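You operate a simulated robot arm through the tools that you are given. There is no shell and no other tool.

You run a simulated robot arm. Do the job below in one go: nothing can be reset, and whatever is moved stays where it is left.

## Task
The rinse tub has gone weak: bring it back to strength.
Fine: first dip the grey stick, which shows LOW, and stand it on the drying rack; give the tub one shot from the pump; then the blue stick must show MID and goes back where it stood. Set down upright: grey test stick, what you pick out.

Only the result counts: the job must be done as asked and must still hold three seconds after the hand-in. Knocking over, shifting, dropping, spilling or breaking anything else fails it.

## Robot
A 6-joint arm with a two-finger gripper, fixed in place. Base frame: the origin is at the foot of the arm, x ahead of it, y to its left, z up. Lengths are in cm, angles in rad, forces in N, time in s.
Its first joint turns from -2.897 to 2.897 rad. Payload 1.71 kg.
The tool frame sits at the grasp point between the pads (the TCP): z along the fingers, y along the line on which they close. The tips reach 2 cm beyond it. The gripper opens to 9.6 cm. The gripper's body begins 11.3 cm behind the TCP.
Orientation is that of the tool frame in the base frame, as a unit quaternion [w, x, y, z]. With the fingers straight down and closing along the base's y, the tool's x points along the base's -x, its y along +y and its z along -z.

## Interface
- The arm moves only by the tool step_arm. Its argument "targets" is one flat list of numbers, 7 for each row, row after row: the shift along the tool's x, y, z in cm, then the turn, a rotation vector about the tool's x, y, z in rad, then the gripper command, from -1 (shut) to 1 (fully open), values between in proportion. In form: [dx, dy, dz, wx, wy, wz, jaw, dx, dy, dz, wx, wy, wz, jaw, ...]. A call has 1 to 20 rows; each row is the pose to reach, as a shift and turn from the pose commanded when the call began, along the tool's axes at that moment. Rows are played at 5 a second. More than 5 cm and 0.15 rad between two rows, or a gripper value outside its range, and nothing of the call is played. Where a pose cannot be reached the arm comes as near as it can. A force on the tool above 90 N (or 10 N above the force at the start of the call, whichever is more), or a blocked arm, ends the call early, and 0.2 s more pass. Each finger travels about 4.5 cm/s and halts on what it meets, pressing with about 33 N; the grip force reading is that of the motor and also rises with nothing between the fingers. The clock runs only during rows and for 0.2 s after the last one: add rows that repeat a pose to give the fingers time. The reply holds the time, the measured pose of the TCP, the force on the tool along the base axes, the opening and the grip force, in the units named above and with some noise, with the torque about the TCP (base axes, N m) and any sound that the robot's microphone picked up.
- Cameras (640 x 400 px; columns grow to the right, rows downward): "scene" is fixed at [20.68, 65, 164.34]; the picture's right is [-0.41, -0.91, 0.00], its down [-0.76, 0.34, -0.56] and it looks along [0.51, -0.23, -0.83] (base axes); focal length 312 px, centre (320, 200). "wrist" rides on the gripper at [6.6, 1.4, -14.5] in the tool frame; the picture's right is [-0.21, 0.98, 0.00], its down [-0.88, -0.18, -0.44] and it looks along [-0.43, -0.09, 0.90] (tool axes); focal length 275 px, centre (320, 200).
- get_image(camera): a new picture of that camera. The clock stands still meanwhile.
- move_column(by): slides the trunk up (or, below 0, down) by that many cm; the arm rides with it, the base frame stays. It gives what a move gives, with no picture.
- pixel_to_xyz(camera, pixels): for up to 12 pixels [column, row] of the newest picture of that camera ("zoom" is the newest enlarged one), the place [x, y, z] in the base frame of the surface seen there, good to about 0.2 cm, but the place of the scene camera against the robot may be out by one fixed shift of up to 2.5 cm in any direction. The clock stands still meanwhile.
- inspect(camera, box): a new picture of the part [left, top, right, bottom] of that camera's present view, enlarged. The clock stands still meanwhile.
- hand_in(): hands the job in; it is judged then, once.

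Open the gripper and draw the arm clear of the work before you hand the job in, unless the task says otherwise.

The tools are called by a JSON object that holds its "method" and its "body". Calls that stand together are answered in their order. step_arm: Moves the arm, as the interface text tells. Its arguments: {"type":"object","properties":{"targets":{"type":"array"}},"required":["targets"]} The other tools are called the same way: move_column (by) slides the trunk up or down; get_image (camera) takes a picture; pixel_to_xyz (camera, pixels) gives the place of the surface under pixels of a picture; inspect (camera, box) takes an enlarged picture of a part of a camera's view; hand_in () hands the job in.

At the start:

```text
t: 0.0
tool_pos: [45.66, 24.02, 124.73]
ee_rot: [0.0, 0.0, 1.0, 0.0]
force: [0.6, -0.7, 0.3]
moment: [-0.04, 0.02, -0.01]
width: 9.6
grasp_force: 0.0
trunk travel left (down, up): [-22.5, 16.5]
```

scene: 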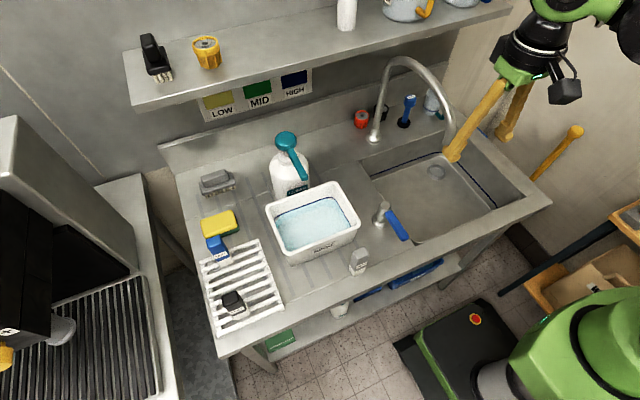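
wrist: 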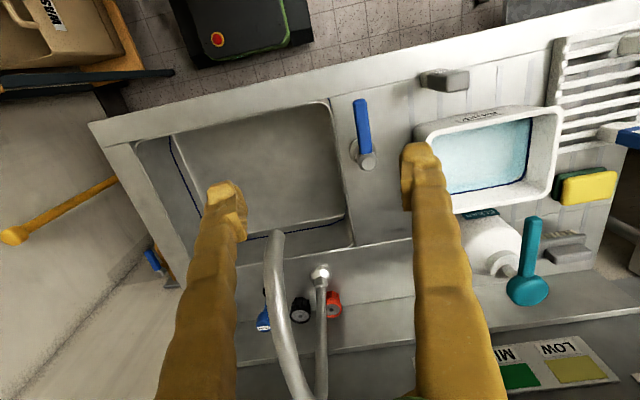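

I start by looking closely at the scene: the tub is around scene pixel (313,222), the pump near (290,165), the rack near (240,290). I enlarge these regions to find the grey and blue test sticks.

{"method": "inspect", "body": {"camera": "scene", "box": [180, 120, 380, 245]}}

{"method": "inspect", "body": {"camera": "scene", "box": [180, 220, 380, 345]}}

{"method": "inspect", "body": {"camera": "scene", "box": [340, 60, 480, 150]}}

{"method": "inspect", "body": {"camera": "scene", "box": [120, 0, 320, 125]}}

```text
3.20 times, centred on (280, 182) of scene
```

zoom: 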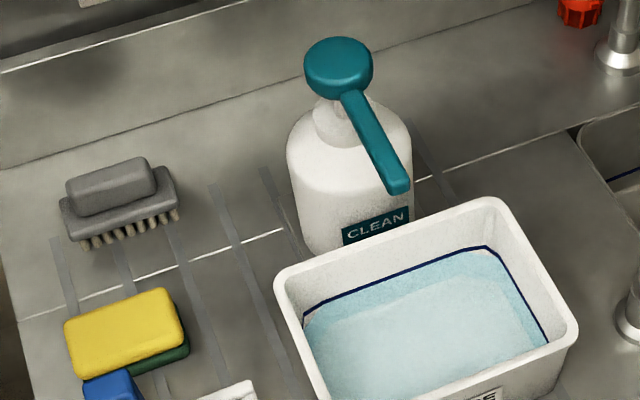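

```text
3.20 times, centred on (280, 282) of scene
```

zoom: 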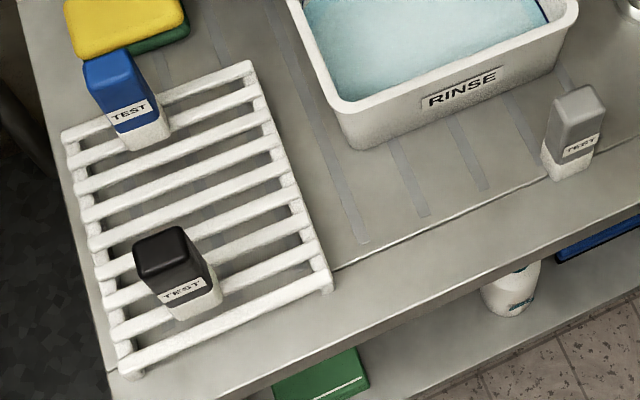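

```text
4.44 times, centred on (410, 105) of scene
```

zoom: 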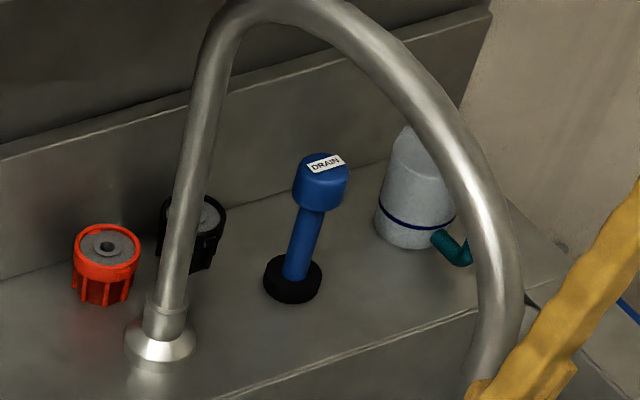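

```text
3.20 times, centred on (220, 62) of scene
```

zoom: 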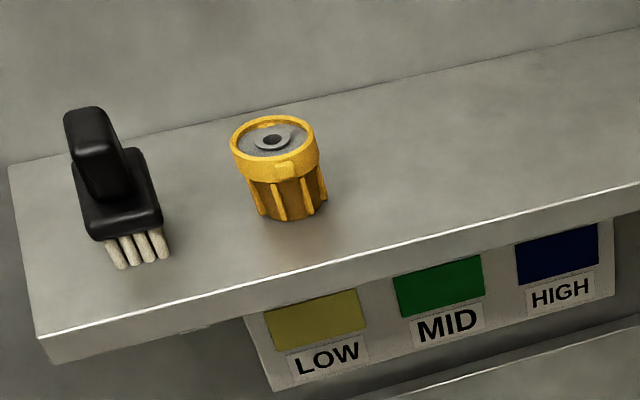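

The grey stick stands on the counter at scene (358,262), the blue one at (217,248) near the rack edge, and a black one is on the rack at (233,302). I read their positions with both cameras to estimate the scene camera's shift.

{"method": "get_image", "body": {"camera": "wrist"}}

{"method": "get_image", "body": {"camera": "scene"}}

{"method": "pixel_to_xyz", "body": {"camera": "scene", "pixels": [[361, 251], [355, 274], [214, 239], [222, 263], [231, 296], [285, 138], [305, 177], [318, 225], [268, 207], [326, 183], [358, 221], [291, 263]]}}

{"method": "pixel_to_xyz", "body": {"camera": "wrist", "pixels": [[435, 77], [460, 78], [460, 88], [528, 290], [532, 225], [418, 128], [560, 110], [550, 205], [455, 212], [490, 155], [630, 137], [590, 187]]}}

```text
taken
```

wrist: 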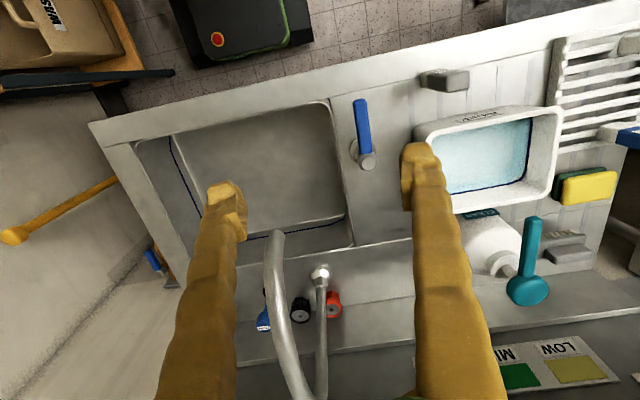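

```text
taken
```

scene: 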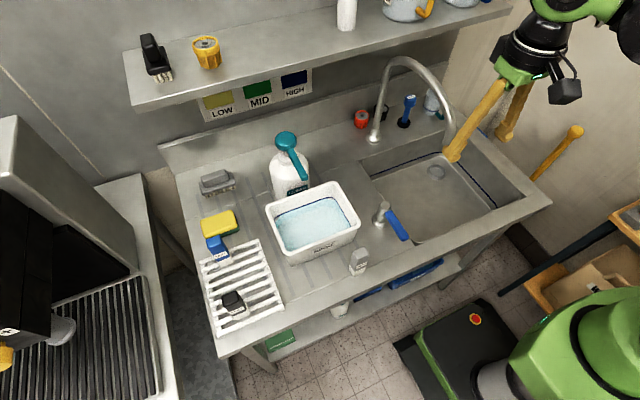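

```text
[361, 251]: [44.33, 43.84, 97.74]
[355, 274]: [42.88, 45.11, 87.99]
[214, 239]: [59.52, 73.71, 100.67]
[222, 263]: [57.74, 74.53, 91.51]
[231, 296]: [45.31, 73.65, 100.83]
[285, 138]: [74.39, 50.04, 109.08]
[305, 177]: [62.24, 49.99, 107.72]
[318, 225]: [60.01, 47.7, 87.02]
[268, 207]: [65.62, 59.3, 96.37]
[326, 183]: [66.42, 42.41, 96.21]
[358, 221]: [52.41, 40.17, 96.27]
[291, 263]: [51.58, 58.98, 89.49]
```

```text
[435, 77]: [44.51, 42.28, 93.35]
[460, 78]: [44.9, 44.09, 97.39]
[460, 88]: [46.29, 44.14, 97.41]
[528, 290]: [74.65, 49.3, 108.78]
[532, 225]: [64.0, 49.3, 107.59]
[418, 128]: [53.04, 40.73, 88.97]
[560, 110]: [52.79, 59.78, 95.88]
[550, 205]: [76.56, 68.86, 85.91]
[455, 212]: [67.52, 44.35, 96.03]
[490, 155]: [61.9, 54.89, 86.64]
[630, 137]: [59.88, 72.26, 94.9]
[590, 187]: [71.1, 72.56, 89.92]
```

The stick tops sit near z=97.5, the tub rim near z=96, the pump head near z=109. Before moving, I check the heights of the obstacles: the faucet, shelf edge and counter.

{"method": "pixel_to_xyz", "body": {"camera": "scene", "pixels": [[400, 60], [372, 130], [452, 130], [133, 103], [240, 80], [400, 35], [500, 12], [390, 225], [382, 205], [300, 290], [340, 260], [450, 40]]}}

{"method": "pixel_to_xyz", "body": {"camera": "wrist", "pixels": [[275, 240], [295, 350], [365, 120], [365, 150], [480, 90], [500, 80], [525, 345], [610, 335], [520, 222], [535, 222], [490, 213], [600, 130]]}}

```text
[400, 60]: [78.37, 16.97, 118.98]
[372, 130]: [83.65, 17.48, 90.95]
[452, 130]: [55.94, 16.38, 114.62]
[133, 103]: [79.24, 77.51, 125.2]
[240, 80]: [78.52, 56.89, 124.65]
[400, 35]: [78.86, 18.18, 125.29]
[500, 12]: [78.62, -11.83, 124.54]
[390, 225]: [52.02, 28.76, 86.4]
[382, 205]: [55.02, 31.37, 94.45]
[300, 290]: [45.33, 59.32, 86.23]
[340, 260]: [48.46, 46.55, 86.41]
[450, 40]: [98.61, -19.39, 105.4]
```

```text
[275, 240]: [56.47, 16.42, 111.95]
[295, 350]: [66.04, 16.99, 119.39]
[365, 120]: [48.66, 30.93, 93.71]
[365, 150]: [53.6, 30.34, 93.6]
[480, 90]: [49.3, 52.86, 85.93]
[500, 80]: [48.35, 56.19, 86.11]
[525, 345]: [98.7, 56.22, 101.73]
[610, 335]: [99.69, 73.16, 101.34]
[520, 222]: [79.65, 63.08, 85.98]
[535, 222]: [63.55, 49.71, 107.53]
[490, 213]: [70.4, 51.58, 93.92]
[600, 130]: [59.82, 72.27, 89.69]
```

The counter is at z≈86, the shelf's front edge at x≈79 z≈124, the faucet tip at (56,16,112), so the space over the grey stick is clear. I move the arm above the grey stick (about 45,43.5) for a close look.

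{"method": "step_arm", "body": {"targets": [0, 4.5, 0, 0, 0, 0, 1, 0, 9, 0, 0, 0, 0, 1, 0, 13.5, 2, 0, 0, 0, 1, 0.5, 17.5, 5, 0, 0, 0, 1, 0.7, 19.5, 8, 0, 0, 0, 1, 0.7, 19.5, 8, 0, 0, 0, 1]}}

{"method": "get_image", "body": {"camera": "wrist"}}

{"method": "get_image", "body": {"camera": "scene"}}

```text
refused: row 4 steps farther than a row can; nothing moved
```

```text
taken
```

wrist: 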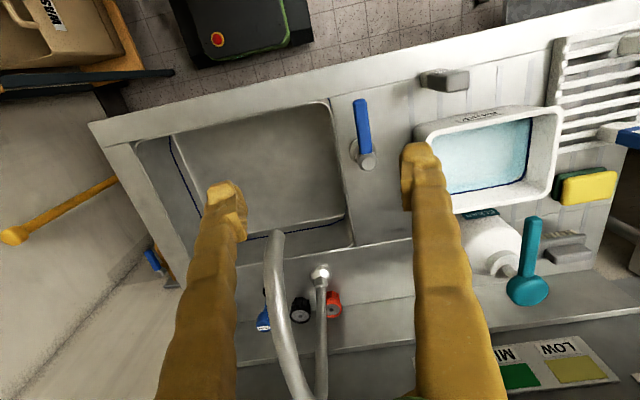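

```text
taken
```

scene: 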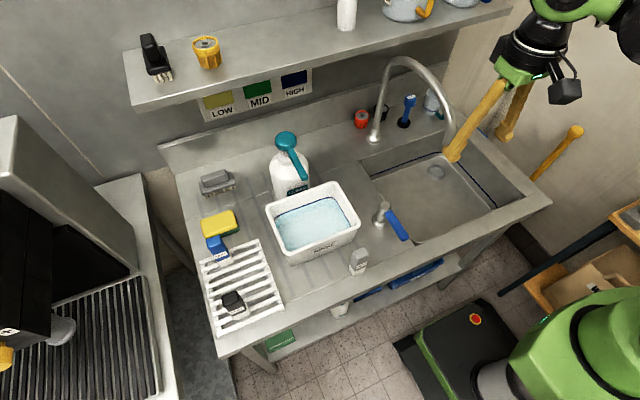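

Row 4 was a bit more than 5 cm, so nothing moved. I repeat the move with smaller steps.

{"method": "step_arm", "body": {"targets": [0, 4, 0, 0, 0, 0, 1, 0, 8, 0, 0, 0, 0, 1, 0, 12, 1, 0, 0, 0, 1, 0.3, 15.5, 3.5, 0, 0, 0, 1, 0.5, 18, 6, 0, 0, 0, 1, 0.7, 19.5, 8, 0, 0, 0, 1, 0.7, 19.5, 8, 0, 0, 0, 1]}}

{"method": "get_image", "body": {"camera": "wrist"}}

{"method": "get_image", "body": {"camera": "scene"}}

```text
t: 1.6
tool_pos: [43.5, 43.74, 117.31]
ee_rot: [0.007, 0.0, 1.0, 0.0]
force: [-0.5, -0.4, -0.1]
moment: [0.0, 0.0, 0.0]
width: 9.59
grasp_force: 0.1
trunk travel left (down, up): [-22.5, 16.5]
```

```text
taken
```

wrist: 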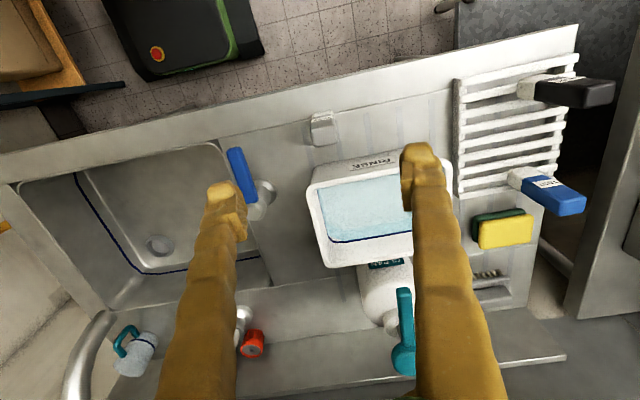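

```text
taken
```

scene: 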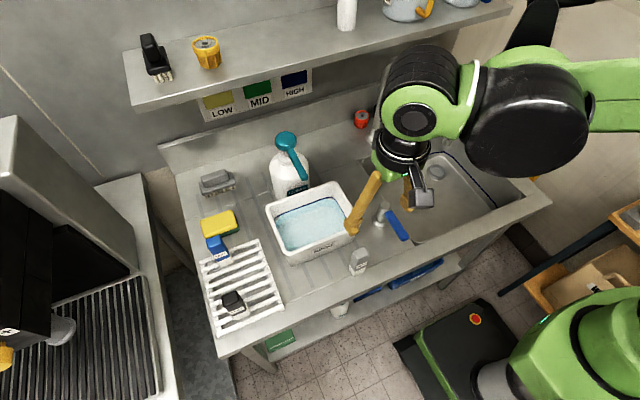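

The grey stick is now visible at wrist (323,128), between the fingers. I enlarge it to see its shape and orientation and read precise points.

{"method": "inspect", "body": {"camera": "wrist", "box": [260, 90, 388, 170]}}

{"method": "inspect", "body": {"camera": "wrist", "box": [440, 50, 640, 250]}}

{"method": "step_arm", "body": {"targets": [0, 0, 0, 0, 0, 0, 1]}}

```text
5.00 times, centred on (324, 130) of wrist
```

zoom: 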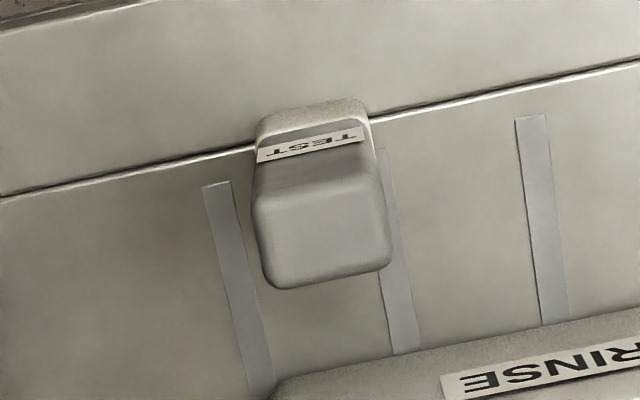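

```text
2.00 times, centred on (540, 150) of wrist
```

zoom: 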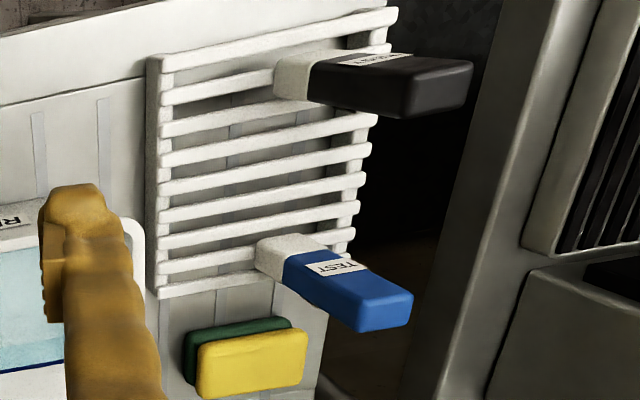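

```text
t: 2.0
tool_pos: [43.62, 43.68, 117.47]
ee_rot: [0.007, 0.0, 1.0, 0.0]
force: [-0.5, -0.1, 0.3]
moment: [0.01, 0.01, 0.01]
width: 9.6
grasp_force: 0.1
trunk travel left (down, up): [-22.5, 16.5]
```

The grey stick is a small block, label facing the robot, slightly turned. I read its top-face corners (wrist 314–337, 128–146) plus the rack and other sticks' tops.

{"method": "get_image", "body": {"camera": "wrist"}}

{"method": "pixel_to_xyz", "body": {"camera": "wrist", "pixels": [[314, 131], [334, 127], [337, 141], [316, 146], [325, 136], [312, 122], [334, 118], [313, 116], [333, 112], [323, 140], [345, 118], [305, 122]]}}

{"method": "pixel_to_xyz", "body": {"camera": "wrist", "pixels": [[565, 193], [583, 198], [580, 210], [560, 212], [570, 203], [525, 178], [535, 169], [611, 82], [597, 88], [612, 100], [600, 95], [530, 90]]}}

{"method": "pixel_to_xyz", "body": {"camera": "wrist", "pixels": [[457, 82], [457, 193], [570, 55], [558, 172], [500, 185], [500, 169], [500, 152], [500, 136], [500, 118], [500, 101], [500, 85], [500, 177]]}}

```text
taken
```

wrist: 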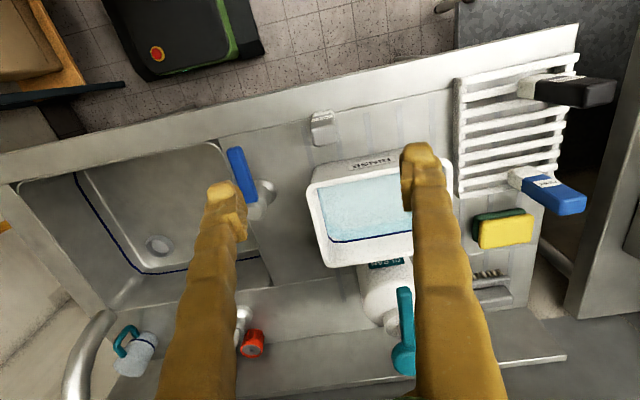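

```text
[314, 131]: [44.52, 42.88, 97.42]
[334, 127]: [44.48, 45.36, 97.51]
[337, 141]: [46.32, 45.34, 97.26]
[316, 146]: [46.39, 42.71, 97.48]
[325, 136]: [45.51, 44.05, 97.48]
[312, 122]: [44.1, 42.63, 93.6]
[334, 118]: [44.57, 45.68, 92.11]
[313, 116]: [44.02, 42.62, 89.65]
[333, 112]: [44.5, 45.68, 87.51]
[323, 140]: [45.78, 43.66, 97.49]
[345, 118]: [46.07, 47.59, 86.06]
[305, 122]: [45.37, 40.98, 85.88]
```

```text
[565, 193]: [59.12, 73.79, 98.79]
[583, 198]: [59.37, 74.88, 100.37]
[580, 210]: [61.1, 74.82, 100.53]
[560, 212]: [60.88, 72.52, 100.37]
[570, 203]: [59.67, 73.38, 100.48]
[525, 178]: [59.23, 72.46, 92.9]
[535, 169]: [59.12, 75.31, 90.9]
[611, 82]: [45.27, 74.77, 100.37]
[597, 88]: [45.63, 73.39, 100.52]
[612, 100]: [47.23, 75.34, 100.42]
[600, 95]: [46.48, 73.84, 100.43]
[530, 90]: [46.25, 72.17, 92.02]
```

```text
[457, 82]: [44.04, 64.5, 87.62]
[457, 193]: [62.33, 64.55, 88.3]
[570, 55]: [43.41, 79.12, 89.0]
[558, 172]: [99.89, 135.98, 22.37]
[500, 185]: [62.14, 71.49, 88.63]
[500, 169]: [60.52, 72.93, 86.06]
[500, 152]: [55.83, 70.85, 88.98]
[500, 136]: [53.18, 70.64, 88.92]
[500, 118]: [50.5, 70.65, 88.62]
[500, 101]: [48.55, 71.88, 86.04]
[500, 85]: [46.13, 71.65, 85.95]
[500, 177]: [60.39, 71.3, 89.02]
```

The grey stick is axis-aligned, roughly 2.4 × 3.1 cm, centred near (45.4, 44.1), top at z=97.5. Now I look at the tub interior (wrist 310–455, 150–265) to find the water level.

{"method": "inspect", "body": {"camera": "scene", "box": [255, 170, 375, 270]}}

{"method": "pixel_to_xyz", "body": {"camera": "zoom", "pixels": [[200, 150], [300, 180], [400, 200], [250, 280], [400, 300], [130, 180], [120, 200], [350, 130], [480, 220], [150, 160], [300, 100], [180, 330]]}}

{"method": "pixel_to_xyz", "body": {"camera": "wrist", "pixels": [[345, 200], [360, 220], [380, 230], [365, 238], [365, 243], [395, 200], [330, 200], [325, 220], [370, 185], [370, 190], [322, 250], [313, 190]]}}

```text
4.00 times, centred on (315, 220) of scene
```

zoom: 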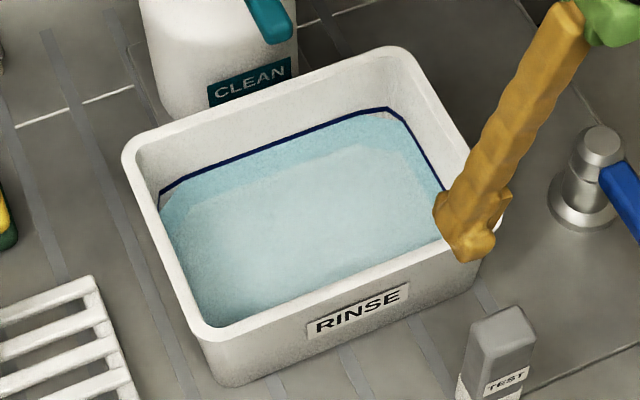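

```text
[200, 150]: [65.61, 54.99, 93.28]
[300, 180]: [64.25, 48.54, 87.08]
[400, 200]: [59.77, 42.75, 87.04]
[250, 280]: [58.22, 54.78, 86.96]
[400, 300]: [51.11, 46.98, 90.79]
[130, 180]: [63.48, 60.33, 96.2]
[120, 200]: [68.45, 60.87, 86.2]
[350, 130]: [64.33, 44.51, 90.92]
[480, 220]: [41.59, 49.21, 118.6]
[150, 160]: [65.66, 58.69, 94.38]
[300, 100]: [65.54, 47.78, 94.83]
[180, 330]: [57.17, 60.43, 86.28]
```

```text
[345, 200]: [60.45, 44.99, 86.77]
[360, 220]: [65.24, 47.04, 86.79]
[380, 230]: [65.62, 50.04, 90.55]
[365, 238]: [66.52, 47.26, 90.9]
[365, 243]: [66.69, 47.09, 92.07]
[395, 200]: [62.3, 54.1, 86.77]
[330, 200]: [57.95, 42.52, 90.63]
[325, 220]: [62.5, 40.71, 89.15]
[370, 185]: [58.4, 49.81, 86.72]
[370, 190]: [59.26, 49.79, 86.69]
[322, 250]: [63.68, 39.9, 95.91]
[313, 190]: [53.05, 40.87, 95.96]
```

The water's dark line on the back wall is at z≈92 and the tub floor at z≈86.8, so about 5 cm of water. The measured x (43.6) differs from the commanded one (≈45), so I move down a bit and see how the tracking behaves.

{"method": "step_arm", "body": {"targets": [0, 0.3, 3, 0, 0, 0, 1, 0, 0.6, 6, 0, 0, 0, 1, 0, 0.6, 6, 0, 0, 0, 1, 0, 0.6, 6, 0, 0, 0, 1]}}

{"method": "get_image", "body": {"camera": "wrist"}}

{"method": "inspect", "body": {"camera": "scene", "box": [300, 120, 460, 300]}}

```text
t: 3.0
tool_pos: [43.44, 44.4, 111.3]
ee_rot: [0.007, 0.0, 1.0, 0.0]
force: [-0.3, -1.2, 0.3]
moment: [0.02, -0.03, 0.02]
width: 9.58
grasp_force: 0.1
trunk travel left (down, up): [-22.5, 16.5]
```

```text
taken
```

wrist: 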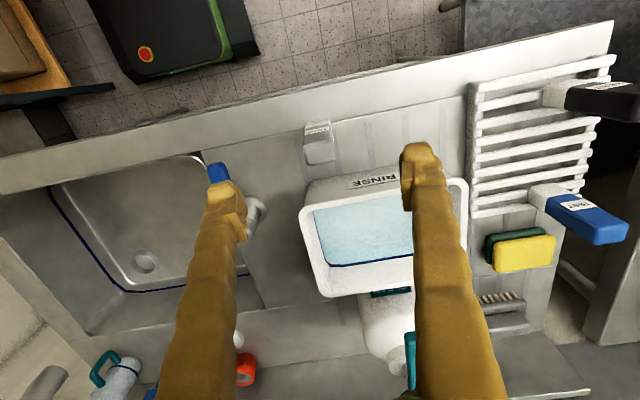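

```text
2.22 times, centred on (380, 210) of scene
```

zoom: 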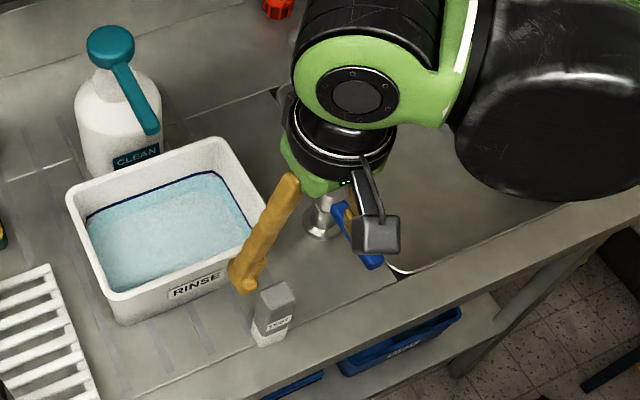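

The shift tracked relative moves properly, with a constant offset. I check where the fingertips really are (wrist (225,195), (418,155)) versus the stick top (318,150).

{"method": "pixel_to_xyz", "body": {"camera": "wrist", "pixels": [[225, 192], [240, 215], [418, 152], [405, 190], [425, 165], [215, 190], [318, 150], [308, 148], [330, 145], [320, 162], [311, 160], [334, 155]]}}

{"method": "pixel_to_xyz", "body": {"camera": "zoom", "pixels": [[245, 282], [240, 270], [258, 250], [275, 290], [285, 220], [355, 205]]}}

```text
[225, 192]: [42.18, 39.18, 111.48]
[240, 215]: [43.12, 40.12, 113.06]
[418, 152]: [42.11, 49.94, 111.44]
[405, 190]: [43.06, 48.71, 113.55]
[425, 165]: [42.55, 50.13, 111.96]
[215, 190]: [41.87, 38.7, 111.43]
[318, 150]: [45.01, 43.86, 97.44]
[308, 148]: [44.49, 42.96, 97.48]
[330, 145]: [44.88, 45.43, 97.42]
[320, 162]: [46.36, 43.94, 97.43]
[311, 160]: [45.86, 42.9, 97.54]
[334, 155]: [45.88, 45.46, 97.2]
```

```text
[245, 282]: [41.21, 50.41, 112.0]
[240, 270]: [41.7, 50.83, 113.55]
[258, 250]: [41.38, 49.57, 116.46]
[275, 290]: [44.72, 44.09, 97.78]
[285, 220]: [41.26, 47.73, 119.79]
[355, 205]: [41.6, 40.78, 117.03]
```

The measured pose agrees with the fingertip points (TCP ≈ (43.4,44.4)), so I work from the measured pose. I shift +2 cm in x and descend to about z=101, staying above the stick's top.

{"method": "step_arm", "body": {"targets": [-1, -0.15, 2, 0, 0, 0, 1, -2, -0.3, 5, 0, 0, 0, 1, -2, -0.3, 8.5, 0, 0, 0, 1, -2, -0.3, 10.3, 0, 0, 0, 1, -2, -0.3, 10.3, 0, 0, 0, 1, -2, -0.3, 10.3, 0, 0, 0, 1]}}

{"method": "get_image", "body": {"camera": "wrist"}}

{"method": "inspect", "body": {"camera": "wrist", "box": [220, 140, 420, 265]}}

```text
t: 4.4
tool_pos: [45.69, 44.08, 101.01]
ee_rot: [0.007, 0.0, 1.0, 0.0]
force: [0.3, -0.1, -0.1]
moment: [-0.01, 0.04, 0.01]
width: 9.62
grasp_force: 0.1
trunk travel left (down, up): [-22.5, 16.5]
```

```text
taken
```

wrist: 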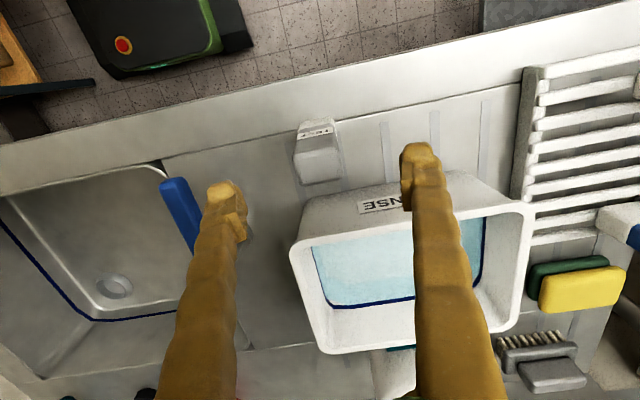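

```text
3.20 times, centred on (320, 202) of wrist
```

zoom: 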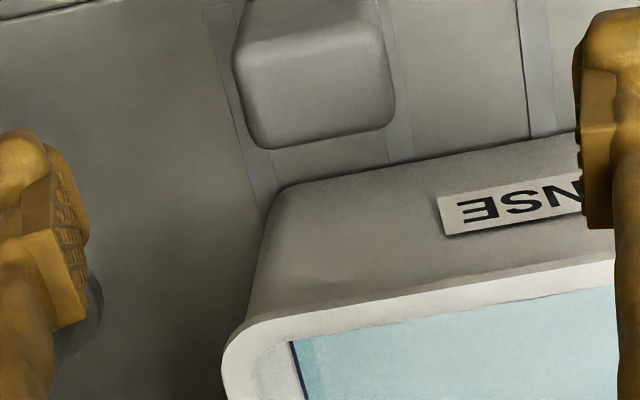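

The stick's top is at wrist (298–343, 152–186) and sits centrally between the fingers. I read the corners of its top once more at this closer range.

{"method": "pixel_to_xyz", "body": {"camera": "wrist", "pixels": [[299, 160], [318, 157], [337, 152], [302, 172], [341, 165], [304, 183], [322, 183], [340, 177], [322, 170], [297, 150], [335, 140], [321, 186]]}}

{"method": "pixel_to_xyz", "body": {"camera": "wrist", "pixels": [[240, 190], [246, 225], [412, 160], [406, 205], [222, 185], [418, 147]]}}

```text
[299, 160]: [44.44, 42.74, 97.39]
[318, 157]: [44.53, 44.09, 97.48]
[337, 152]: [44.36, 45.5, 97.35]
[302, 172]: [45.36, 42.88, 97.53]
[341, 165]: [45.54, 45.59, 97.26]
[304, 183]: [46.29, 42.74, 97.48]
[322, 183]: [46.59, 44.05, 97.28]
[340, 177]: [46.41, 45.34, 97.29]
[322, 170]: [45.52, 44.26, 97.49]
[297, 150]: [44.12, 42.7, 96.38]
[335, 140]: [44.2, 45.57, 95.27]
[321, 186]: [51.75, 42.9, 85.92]
```

```text
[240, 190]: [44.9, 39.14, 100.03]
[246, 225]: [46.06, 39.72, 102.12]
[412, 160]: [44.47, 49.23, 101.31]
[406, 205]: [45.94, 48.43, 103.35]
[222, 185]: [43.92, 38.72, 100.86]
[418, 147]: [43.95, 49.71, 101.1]
```

The stick's centre is (45.4, 44.1) and the TCP is at (45.7, 44.1). I lower to z≈95.5 with a small x correction, then close the fingers.

{"method": "step_arm", "body": {"targets": [0.2, 0.05, 2, 0, 0, 0, 1, 0.35, 0.05, 4, 0, 0, 0, 1, 0.35, 0.05, 5.5, 0, 0, 0, 1, 0.35, 0.05, 5.5, 0, 0, 0, 1]}}

{"method": "get_image", "body": {"camera": "wrist"}}

```text
t: 5.4
tool_pos: [45.51, 44.03, 95.55]
ee_rot: [0.007, 0.0, 1.0, 0.0]
force: [0.5, -0.6, 0.3]
moment: [-0.04, 0.02, 0.03]
width: 9.6
grasp_force: 0.1
trunk travel left (down, up): [-22.5, 16.5]
```

```text
taken
```

wrist: 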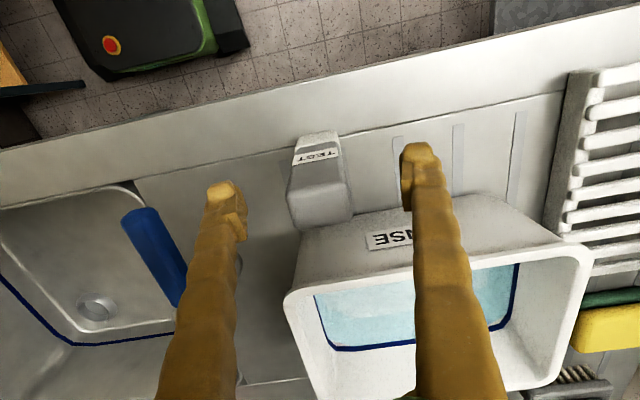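

The fingers straddle the grey stick at wrist (320,190) with clear space either side. I close the gripper and hold until the grip settles.

{"method": "step_arm", "body": {"targets": [0, 0, 0, 0, 0, 0, 0.2, 0, 0, 0, 0, 0, 0, -0.2, 0, 0, 0, 0, 0, 0, -1, 0, 0, 0, 0, 0, 0, -1, 0, 0, 0, 0, 0, 0, -1, 0, 0, 0, 0, 0, 0, -1, 0, 0, 0, 0, 0, 0, -1]}}

{"method": "get_image", "body": {"camera": "wrist"}}

```text
t: 7.0
tool_pos: [45.43, 43.94, 95.55]
ee_rot: [0.007, 0.0, 1.0, 0.0]
force: [-0.6, -0.1, -0.7]
moment: [-0.02, 0.01, -0.03]
width: 3.27
grasp_force: 32.6
trunk travel left (down, up): [-22.5, 16.5]
```

```text
taken
```

wrist: 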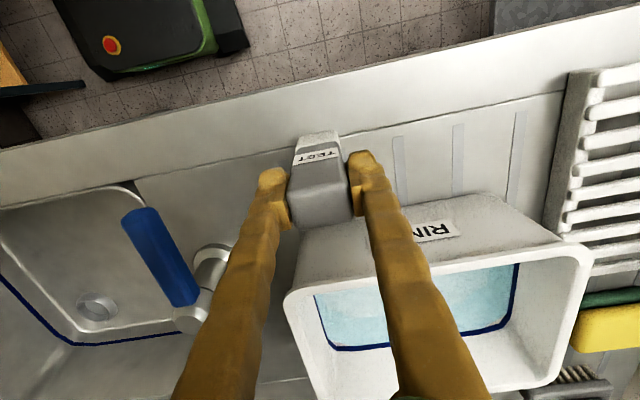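

The stick is gripped (3.27 cm wide, 32.6 N). I lift it to z≈109, well above the tub rim at 96, and look.

{"method": "step_arm", "body": {"targets": [0, 0, -1, 0, 0, 0, -1, 0, 0, -4, 0, 0, 0, -1, 0, 0, -7.5, 0, 0, 0, -1, 0, 0, -11, 0, 0, 0, -1, 0, 0, -13.5, 0, 0, 0, -1, 0, 0, -13.5, 0, 0, 0, -1]}}

{"method": "get_image", "body": {"camera": "scene"}}

{"method": "get_image", "body": {"camera": "wrist"}}

```text
t: 8.4
tool_pos: [45.43, 43.93, 109.14]
ee_rot: [0.006, 0.0, 1.0, 0.0]
force: [-1.1, 0.2, -1.6]
moment: [-0.02, -0.01, 0.01]
width: 3.27
grasp_force: 33.1
trunk travel left (down, up): [-22.5, 16.5]
```

```text
taken
```

scene: 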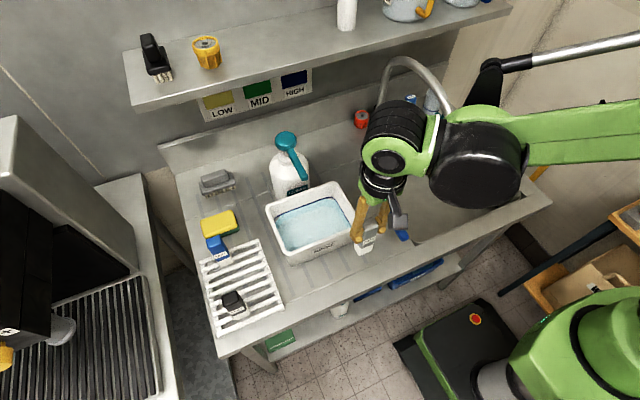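

```text
taken
```

wrist: 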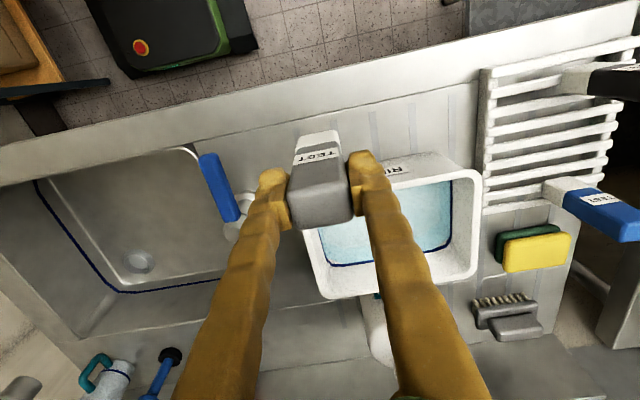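

The stick is lifted and held straight. I check the nozzle tip's exact place (scene ~ (304,179)) before lowering into the tub.

{"method": "inspect", "body": {"camera": "scene", "box": [250, 120, 350, 200]}}

{"method": "pixel_to_xyz", "body": {"camera": "zoom", "pixels": [[345, 365], [350, 372], [335, 370], [360, 355], [290, 215], [225, 90], [200, 120], [265, 130], [225, 140], [300, 260]]}}

```text
5.00 times, centred on (300, 160) of scene
```

zoom: 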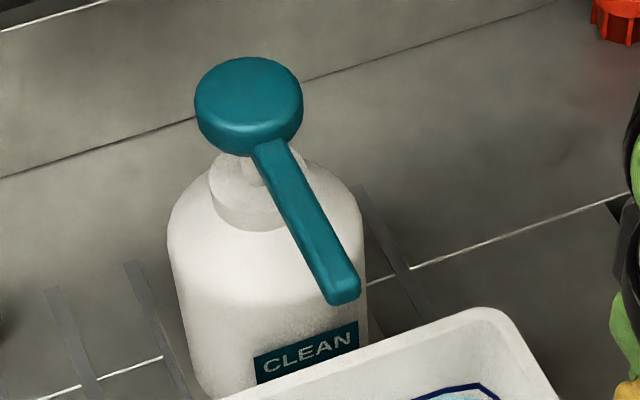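

```text
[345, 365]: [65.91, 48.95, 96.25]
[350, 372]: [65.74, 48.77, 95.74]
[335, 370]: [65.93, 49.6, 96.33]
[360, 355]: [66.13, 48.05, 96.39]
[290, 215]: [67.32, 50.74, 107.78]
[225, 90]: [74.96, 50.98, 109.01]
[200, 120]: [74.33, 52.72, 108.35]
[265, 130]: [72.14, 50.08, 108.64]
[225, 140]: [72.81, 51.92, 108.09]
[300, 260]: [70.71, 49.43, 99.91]
```

The nozzle tip is at x≈62, y≈50, z≈107, so dipping at (57, 47) leaves clearance. I move over the tub first at height, then check.

{"method": "step_arm", "body": {"targets": [-3, 0.8, 0, 0, 0, 0, -1, -6.5, 1.7, 0, 0, 0, 0, -1, -9.5, 2.5, 0, 0, 0, 0, -1, -11.5, 3.1, 0, 0, 0, 0, -1, -11.5, 3.1, 0, 0, 0, 0, -1, -11.5, 3.1, 0, 0, 0, 0, -1]}}

{"method": "get_image", "body": {"camera": "scene"}}

{"method": "get_image", "body": {"camera": "wrist"}}

```text
t: 9.8
tool_pos: [56.36, 47.09, 109.21]
ee_rot: [0.007, 0.0, 1.0, 0.0]
force: [-0.1, 0.2, -1.1]
moment: [0.0, -0.02, 0.01]
width: 3.29
grasp_force: 33.1
trunk travel left (down, up): [-22.5, 16.5]
```

```text
taken
```

scene: 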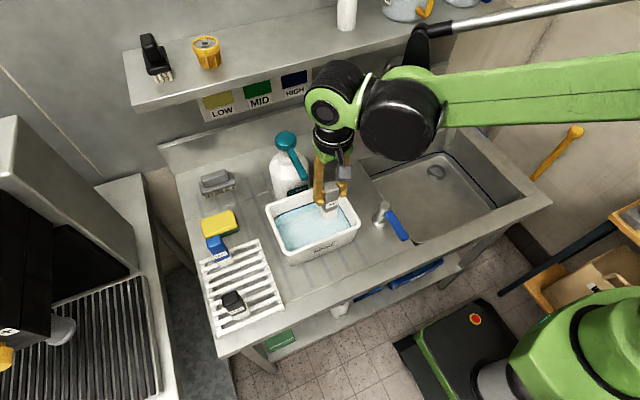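

```text
taken
```

wrist: 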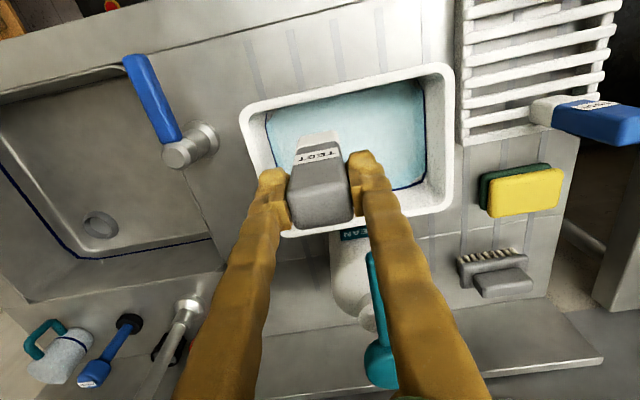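

The stick hangs over the tub at (56.4, 47.1). I check the tub's inner edges around it before lowering.

{"method": "pixel_to_xyz", "body": {"camera": "wrist", "pixels": [[290, 103], [290, 110], [290, 118], [255, 130], [262, 135], [275, 170], [400, 85], [400, 95], [330, 110], [440, 120], [430, 200], [300, 150]]}}

```text
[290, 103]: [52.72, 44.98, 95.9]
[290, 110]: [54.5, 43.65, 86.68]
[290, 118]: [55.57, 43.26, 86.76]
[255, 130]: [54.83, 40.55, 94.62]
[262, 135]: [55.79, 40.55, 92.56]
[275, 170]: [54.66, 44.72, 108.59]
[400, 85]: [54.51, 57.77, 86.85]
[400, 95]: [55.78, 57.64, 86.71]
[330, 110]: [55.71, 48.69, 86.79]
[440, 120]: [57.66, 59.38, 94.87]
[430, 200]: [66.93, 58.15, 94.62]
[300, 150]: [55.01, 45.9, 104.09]
```

The floor begins near x=54, so I nudge 0.6 cm forward and lower the stick until its bottom is about 1 cm above the tub floor (TCP z≈97.3), dwelling a couple of seconds.

{"method": "step_arm", "body": {"targets": [-0.6, 0, 2, 0, 0, 0, -1, -0.6, 0, 5, 0, 0, 0, -1, -0.6, 0, 8, 0, 0, 0, -1, -0.6, 0, 10.5, 0, 0, 0, -1, -0.6, 0, 11.9, 0, 0, 0, -1, -0.6, 0, 11.9, 0, 0, 0, -1, -0.6, 0, 11.9, 0, 0, 0, -1, -0.6, 0, 11.9, 0, 0, 0, -1, -0.6, 0, 11.9, 0, 0, 0, -1, -0.6, 0, 11.9, 0, 0, 0, -1]}}

{"method": "get_image", "body": {"camera": "wrist"}}

{"method": "inspect", "body": {"camera": "scene", "box": [250, 100, 410, 280]}}

```text
t: 12.0
tool_pos: [57.4, 47.15, 97.4]
ee_rot: [0.007, 0.0, 1.0, 0.0]
force: [0.2, -0.3, -0.7]
moment: [0.0, -0.01, 0.01]
width: 3.29
grasp_force: 33.4
trunk travel left (down, up): [-22.5, 16.5]
```

```text
taken
```

wrist: 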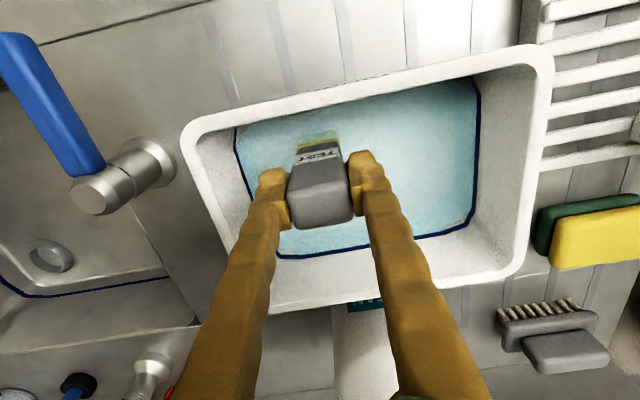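

```text
2.22 times, centred on (330, 190) of scene
```

zoom: 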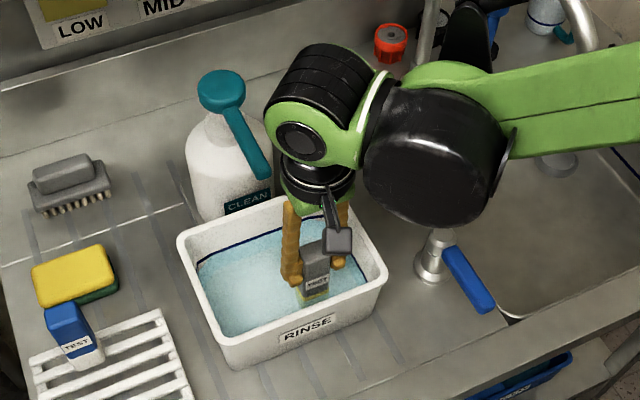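

The pad in the water has turned yellow (wrist (320,137)), i.e. LOW. I lift the stick straight up and verify the colour.

{"method": "step_arm", "body": {"targets": [0, 0, -2, 0, 0, 0, -1, 0, 0, -5, 0, 0, 0, -1, 0, 0, -9, 0, 0, 0, -1, 0, 0, -13, 0, 0, 0, -1, 0, 0, -15, 0, 0, 0, -1, 0, 0, -15, 0, 0, 0, -1]}}

{"method": "get_image", "body": {"camera": "wrist"}}

{"method": "inspect", "body": {"camera": "scene", "box": [180, 60, 400, 280]}}

```text
t: 13.4
tool_pos: [57.47, 46.91, 112.37]
ee_rot: [0.007, 0.0, 1.0, 0.001]
force: [-0.7, 0.1, -1.4]
moment: [0.01, -0.05, 0.01]
width: 3.28
grasp_force: 33.2
trunk travel left (down, up): [-22.5, 16.5]
```

```text
taken
```

wrist: 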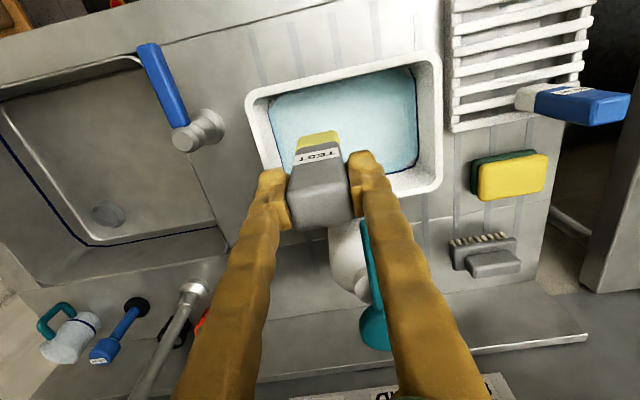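

```text
1.82 times, centred on (290, 170) of scene
```

zoom: 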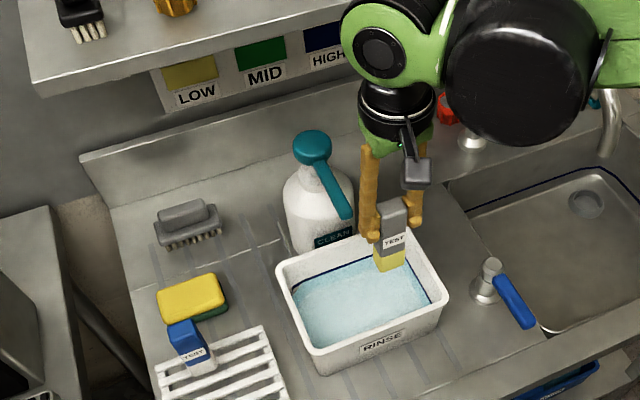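

The pad is clearly yellow, matching the LOW chart. Now I carry the stick toward the rack at height, moving back slightly in x to stay clear of the nozzle.

{"method": "step_arm", "body": {"targets": [2, 2, -0.5, 0, 0, 0, -1, 3.5, 6, -1, 0, 0, 0, -1, 4.5, 10, -1.5, 0, 0, 0, -1, 5, 14, -1.5, 0, 0, 0, -1, 5, 18, -1.5, 0, 0, 0, -1, 5, 20.5, -1.5, 0, 0, 0, -1, 5, 20.5, -1.5, 0, 0, 0, -1, 5, 20.5, -1.5, 0, 0, 0, -1]}}

{"method": "get_image", "body": {"camera": "wrist"}}

{"method": "get_image", "body": {"camera": "scene"}}

```text
t: 15.2
tool_pos: [52.19, 67.74, 113.73]
ee_rot: [0.007, 0.0, 1.0, 0.0]
force: [1.1, 0.4, -0.3]
moment: [0.0, -0.04, 0.01]
width: 3.28
grasp_force: 33.0
trunk travel left (down, up): [-22.5, 16.5]
```

```text
taken
```

wrist: 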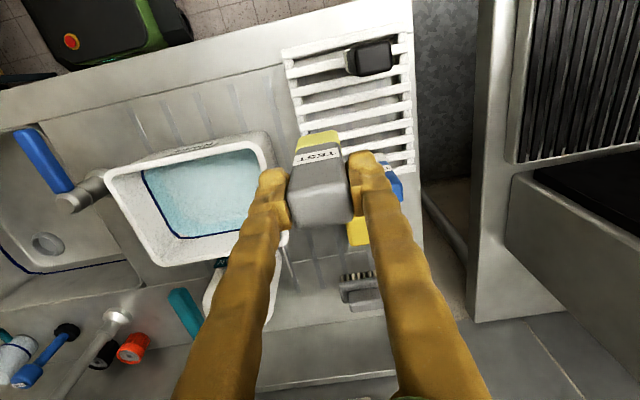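

```text
taken
```

scene: 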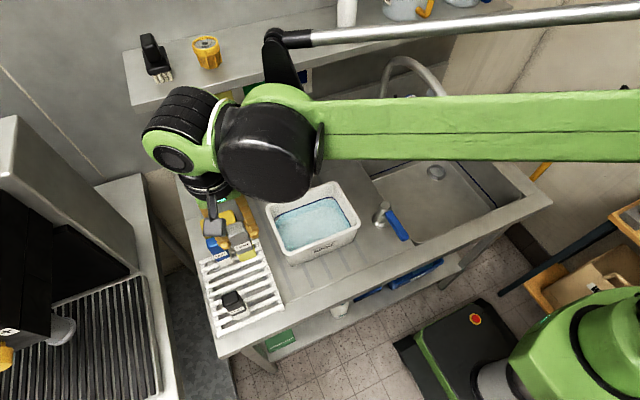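

The rack slats are visible at wrist (285–415, 40–160), running along y. I enlarge it to measure slat positions and where the black stick stands across them.

{"method": "inspect", "body": {"camera": "wrist", "box": [270, 20, 430, 120]}}

{"method": "pixel_to_xyz", "body": {"camera": "zoom", "pixels": [[200, 160], [200, 195], [200, 230], [200, 250], [200, 265], [200, 285], [200, 300], [200, 320], [200, 340], [200, 355], [200, 375], [200, 390]]}}

{"method": "inspect", "body": {"camera": "scene", "box": [190, 230, 300, 350]}}

```text
4.00 times, centred on (350, 70) of wrist
```

zoom: 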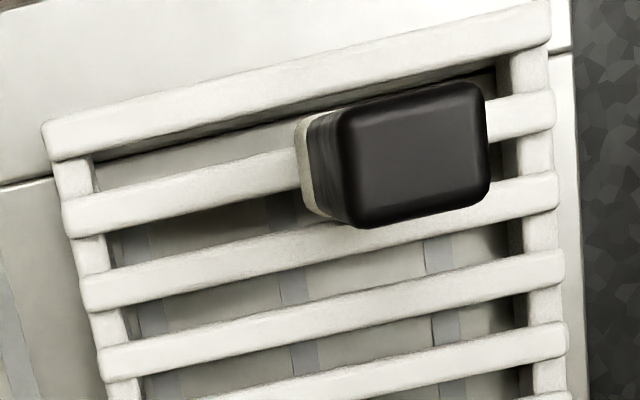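

```text
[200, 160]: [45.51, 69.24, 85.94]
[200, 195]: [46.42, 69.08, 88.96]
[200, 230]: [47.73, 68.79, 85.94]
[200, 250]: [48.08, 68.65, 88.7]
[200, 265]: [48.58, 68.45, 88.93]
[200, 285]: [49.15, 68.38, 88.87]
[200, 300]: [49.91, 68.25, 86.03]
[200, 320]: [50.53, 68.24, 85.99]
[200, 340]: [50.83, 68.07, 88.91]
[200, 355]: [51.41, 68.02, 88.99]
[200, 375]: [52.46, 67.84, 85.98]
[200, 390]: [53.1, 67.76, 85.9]
```

```text
3.33 times, centred on (245, 290) of scene
```

zoom: 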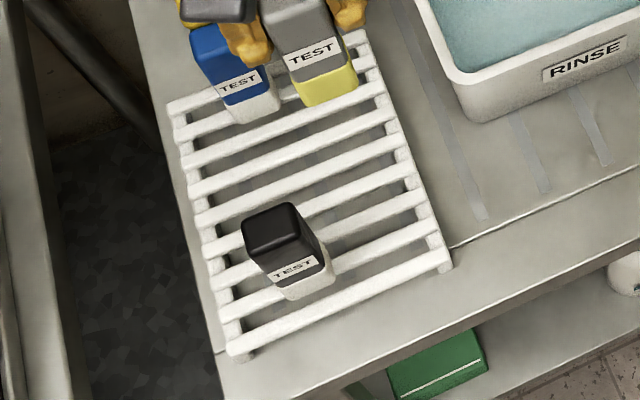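

Slat tops are at z≈88.95 with pitch about 2.5 cm. I zoom into the free area around the stick's target to pin down the slats at x≈50–56.

{"method": "inspect", "body": {"camera": "wrist", "box": [290, 80, 418, 160]}}

{"method": "pixel_to_xyz", "body": {"camera": "wrist", "pixels": [[390, 86], [390, 90], [390, 94], [390, 98], [390, 102], [390, 106], [390, 110], [390, 114], [390, 118], [390, 122], [390, 126], [390, 130]]}}

{"method": "pixel_to_xyz", "body": {"camera": "wrist", "pixels": [[390, 134], [390, 138], [390, 142], [390, 146], [390, 150], [390, 154], [380, 104], [380, 106], [380, 108], [380, 122], [380, 125], [380, 128]]}}

```text
5.00 times, centred on (354, 120) of wrist
```

zoom: 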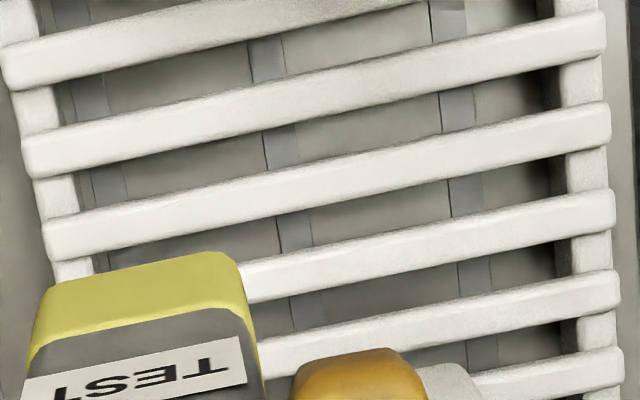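

```text
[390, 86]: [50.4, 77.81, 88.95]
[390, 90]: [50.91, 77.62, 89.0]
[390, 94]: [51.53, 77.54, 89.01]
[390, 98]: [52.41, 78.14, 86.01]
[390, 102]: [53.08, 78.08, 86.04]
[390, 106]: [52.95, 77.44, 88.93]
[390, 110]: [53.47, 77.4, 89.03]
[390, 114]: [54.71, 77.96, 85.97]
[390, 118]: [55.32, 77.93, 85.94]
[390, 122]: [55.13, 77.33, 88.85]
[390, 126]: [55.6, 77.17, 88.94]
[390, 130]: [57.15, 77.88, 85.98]
```

```text
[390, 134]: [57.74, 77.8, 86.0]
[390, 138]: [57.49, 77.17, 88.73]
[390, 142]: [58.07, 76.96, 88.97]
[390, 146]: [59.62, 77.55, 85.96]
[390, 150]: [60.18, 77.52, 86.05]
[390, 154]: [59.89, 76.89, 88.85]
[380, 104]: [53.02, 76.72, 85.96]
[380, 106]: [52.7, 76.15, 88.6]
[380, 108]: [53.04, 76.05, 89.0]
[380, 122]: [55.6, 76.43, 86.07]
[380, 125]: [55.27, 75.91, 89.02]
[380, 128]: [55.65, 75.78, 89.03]
```

Near the target the slats are centred at x≈51.0, 53.3, 55.6 (tops z≈88.95), so a gap is centred at x≈52.15: the stick will rest on two slats there. I shift to y≈70.3 and lower to TCP z≈101, then re-measure.

{"method": "step_arm", "body": {"targets": [0, 1.3, 2, 0, 0, 0, -1, 0, 2.5, 5, 0, 0, 0, -1, 0, 2.5, 9, 0, 0, 0, -1, 0, 2.5, 12, 0, 0, 0, -1, 0, 2.5, 12.5, 0, 0, 0, -1, 0, 2.5, 12.5, 0, 0, 0, -1, 0, 2.5, 12.5, 0, 0, 0, -1]}}

{"method": "get_image", "body": {"camera": "wrist"}}

{"method": "inspect", "body": {"camera": "scene", "box": [170, 190, 298, 270]}}

```text
t: 16.8
tool_pos: [52.32, 70.07, 101.42]
ee_rot: [0.007, 0.0, 1.0, -0.001]
force: [-0.1, 0.3, 0.2]
moment: [0.0, 0.03, 0.04]
width: 3.24
grasp_force: 33.0
trunk travel left (down, up): [-22.5, 16.5]
```

```text
taken
```

wrist: 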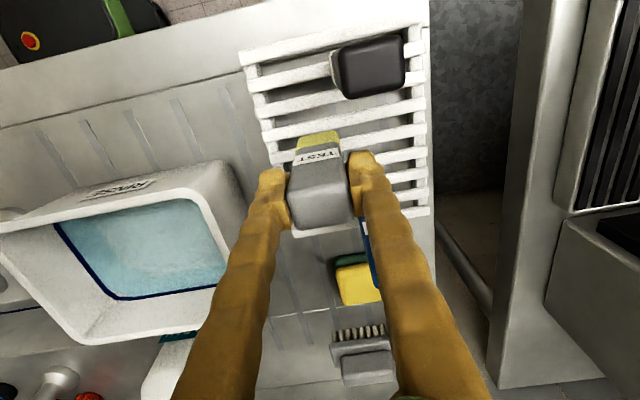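

```text
5.00 times, centred on (234, 230) of scene
```

zoom: 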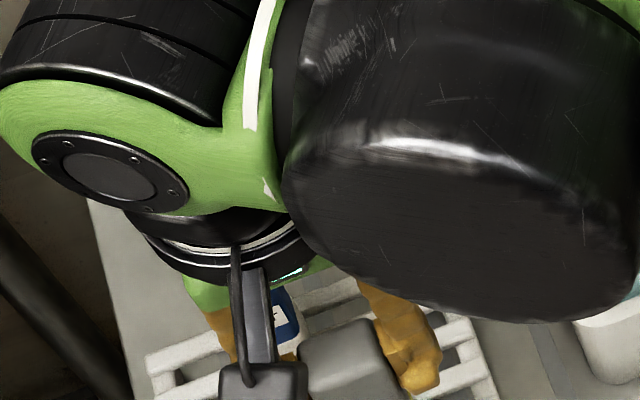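

TCP is at (52.3, 70.1, 101.4), so the stick's bottom is near z≈91.9, some 3 cm above the slats. I enlarge the pad's surroundings to check the alignment with the gap.

{"method": "inspect", "body": {"camera": "wrist", "box": [256, 90, 384, 170]}}

{"method": "pixel_to_xyz", "body": {"camera": "zoom", "pixels": [[320, 215], [320, 235], [270, 225], [380, 210], [320, 290], [150, 190], [150, 215], [150, 240], [480, 120], [480, 150], [150, 300], [150, 320]]}}

```text
5.00 times, centred on (320, 130) of wrist
```

zoom: 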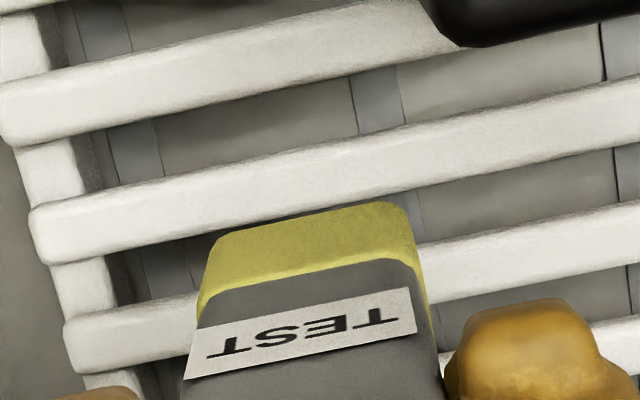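

```text
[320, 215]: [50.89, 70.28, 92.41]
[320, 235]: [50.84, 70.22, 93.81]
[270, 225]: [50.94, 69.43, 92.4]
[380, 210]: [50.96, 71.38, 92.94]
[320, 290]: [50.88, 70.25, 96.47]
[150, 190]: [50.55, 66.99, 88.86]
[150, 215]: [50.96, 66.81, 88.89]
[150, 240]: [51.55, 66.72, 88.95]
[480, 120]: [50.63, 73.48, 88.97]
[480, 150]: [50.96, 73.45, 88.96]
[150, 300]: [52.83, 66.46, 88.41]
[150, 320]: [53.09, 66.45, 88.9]
```

The pad's front face is at x=50.9 and the gap lies between 51.6 and 52.8, so the stick will overlap both slats evenly. I lower gently to just above contact.

{"method": "step_arm", "body": {"targets": [0, 0, 1.2, 0, 0, 0, -1, 0, 0, 2.2, 0, 0, 0, -1, 0, 0, 2.6, 0, 0, 0, -1, 0, 0, 2.6, 0, 0, 0, -1]}}

{"method": "get_image", "body": {"camera": "wrist"}}

```text
t: 17.8
tool_pos: [52.31, 69.92, 98.57]
ee_rot: [0.007, 0.0, 1.0, 0.0]
force: [0.9, -0.3, -0.4]
moment: [-0.01, -0.02, 0.0]
width: 3.27
grasp_force: 33.1
trunk travel left (down, up): [-22.5, 16.5]
```

```text
taken
```

wrist: 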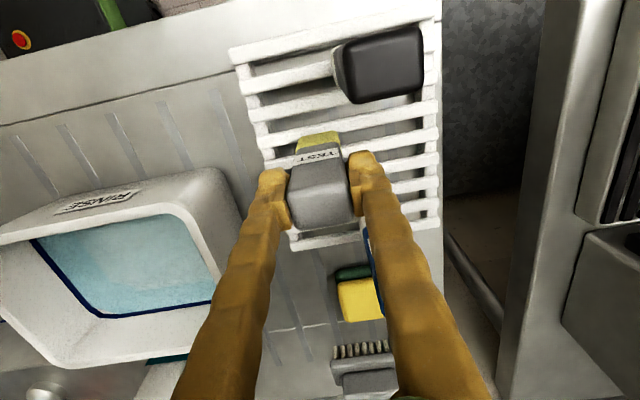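

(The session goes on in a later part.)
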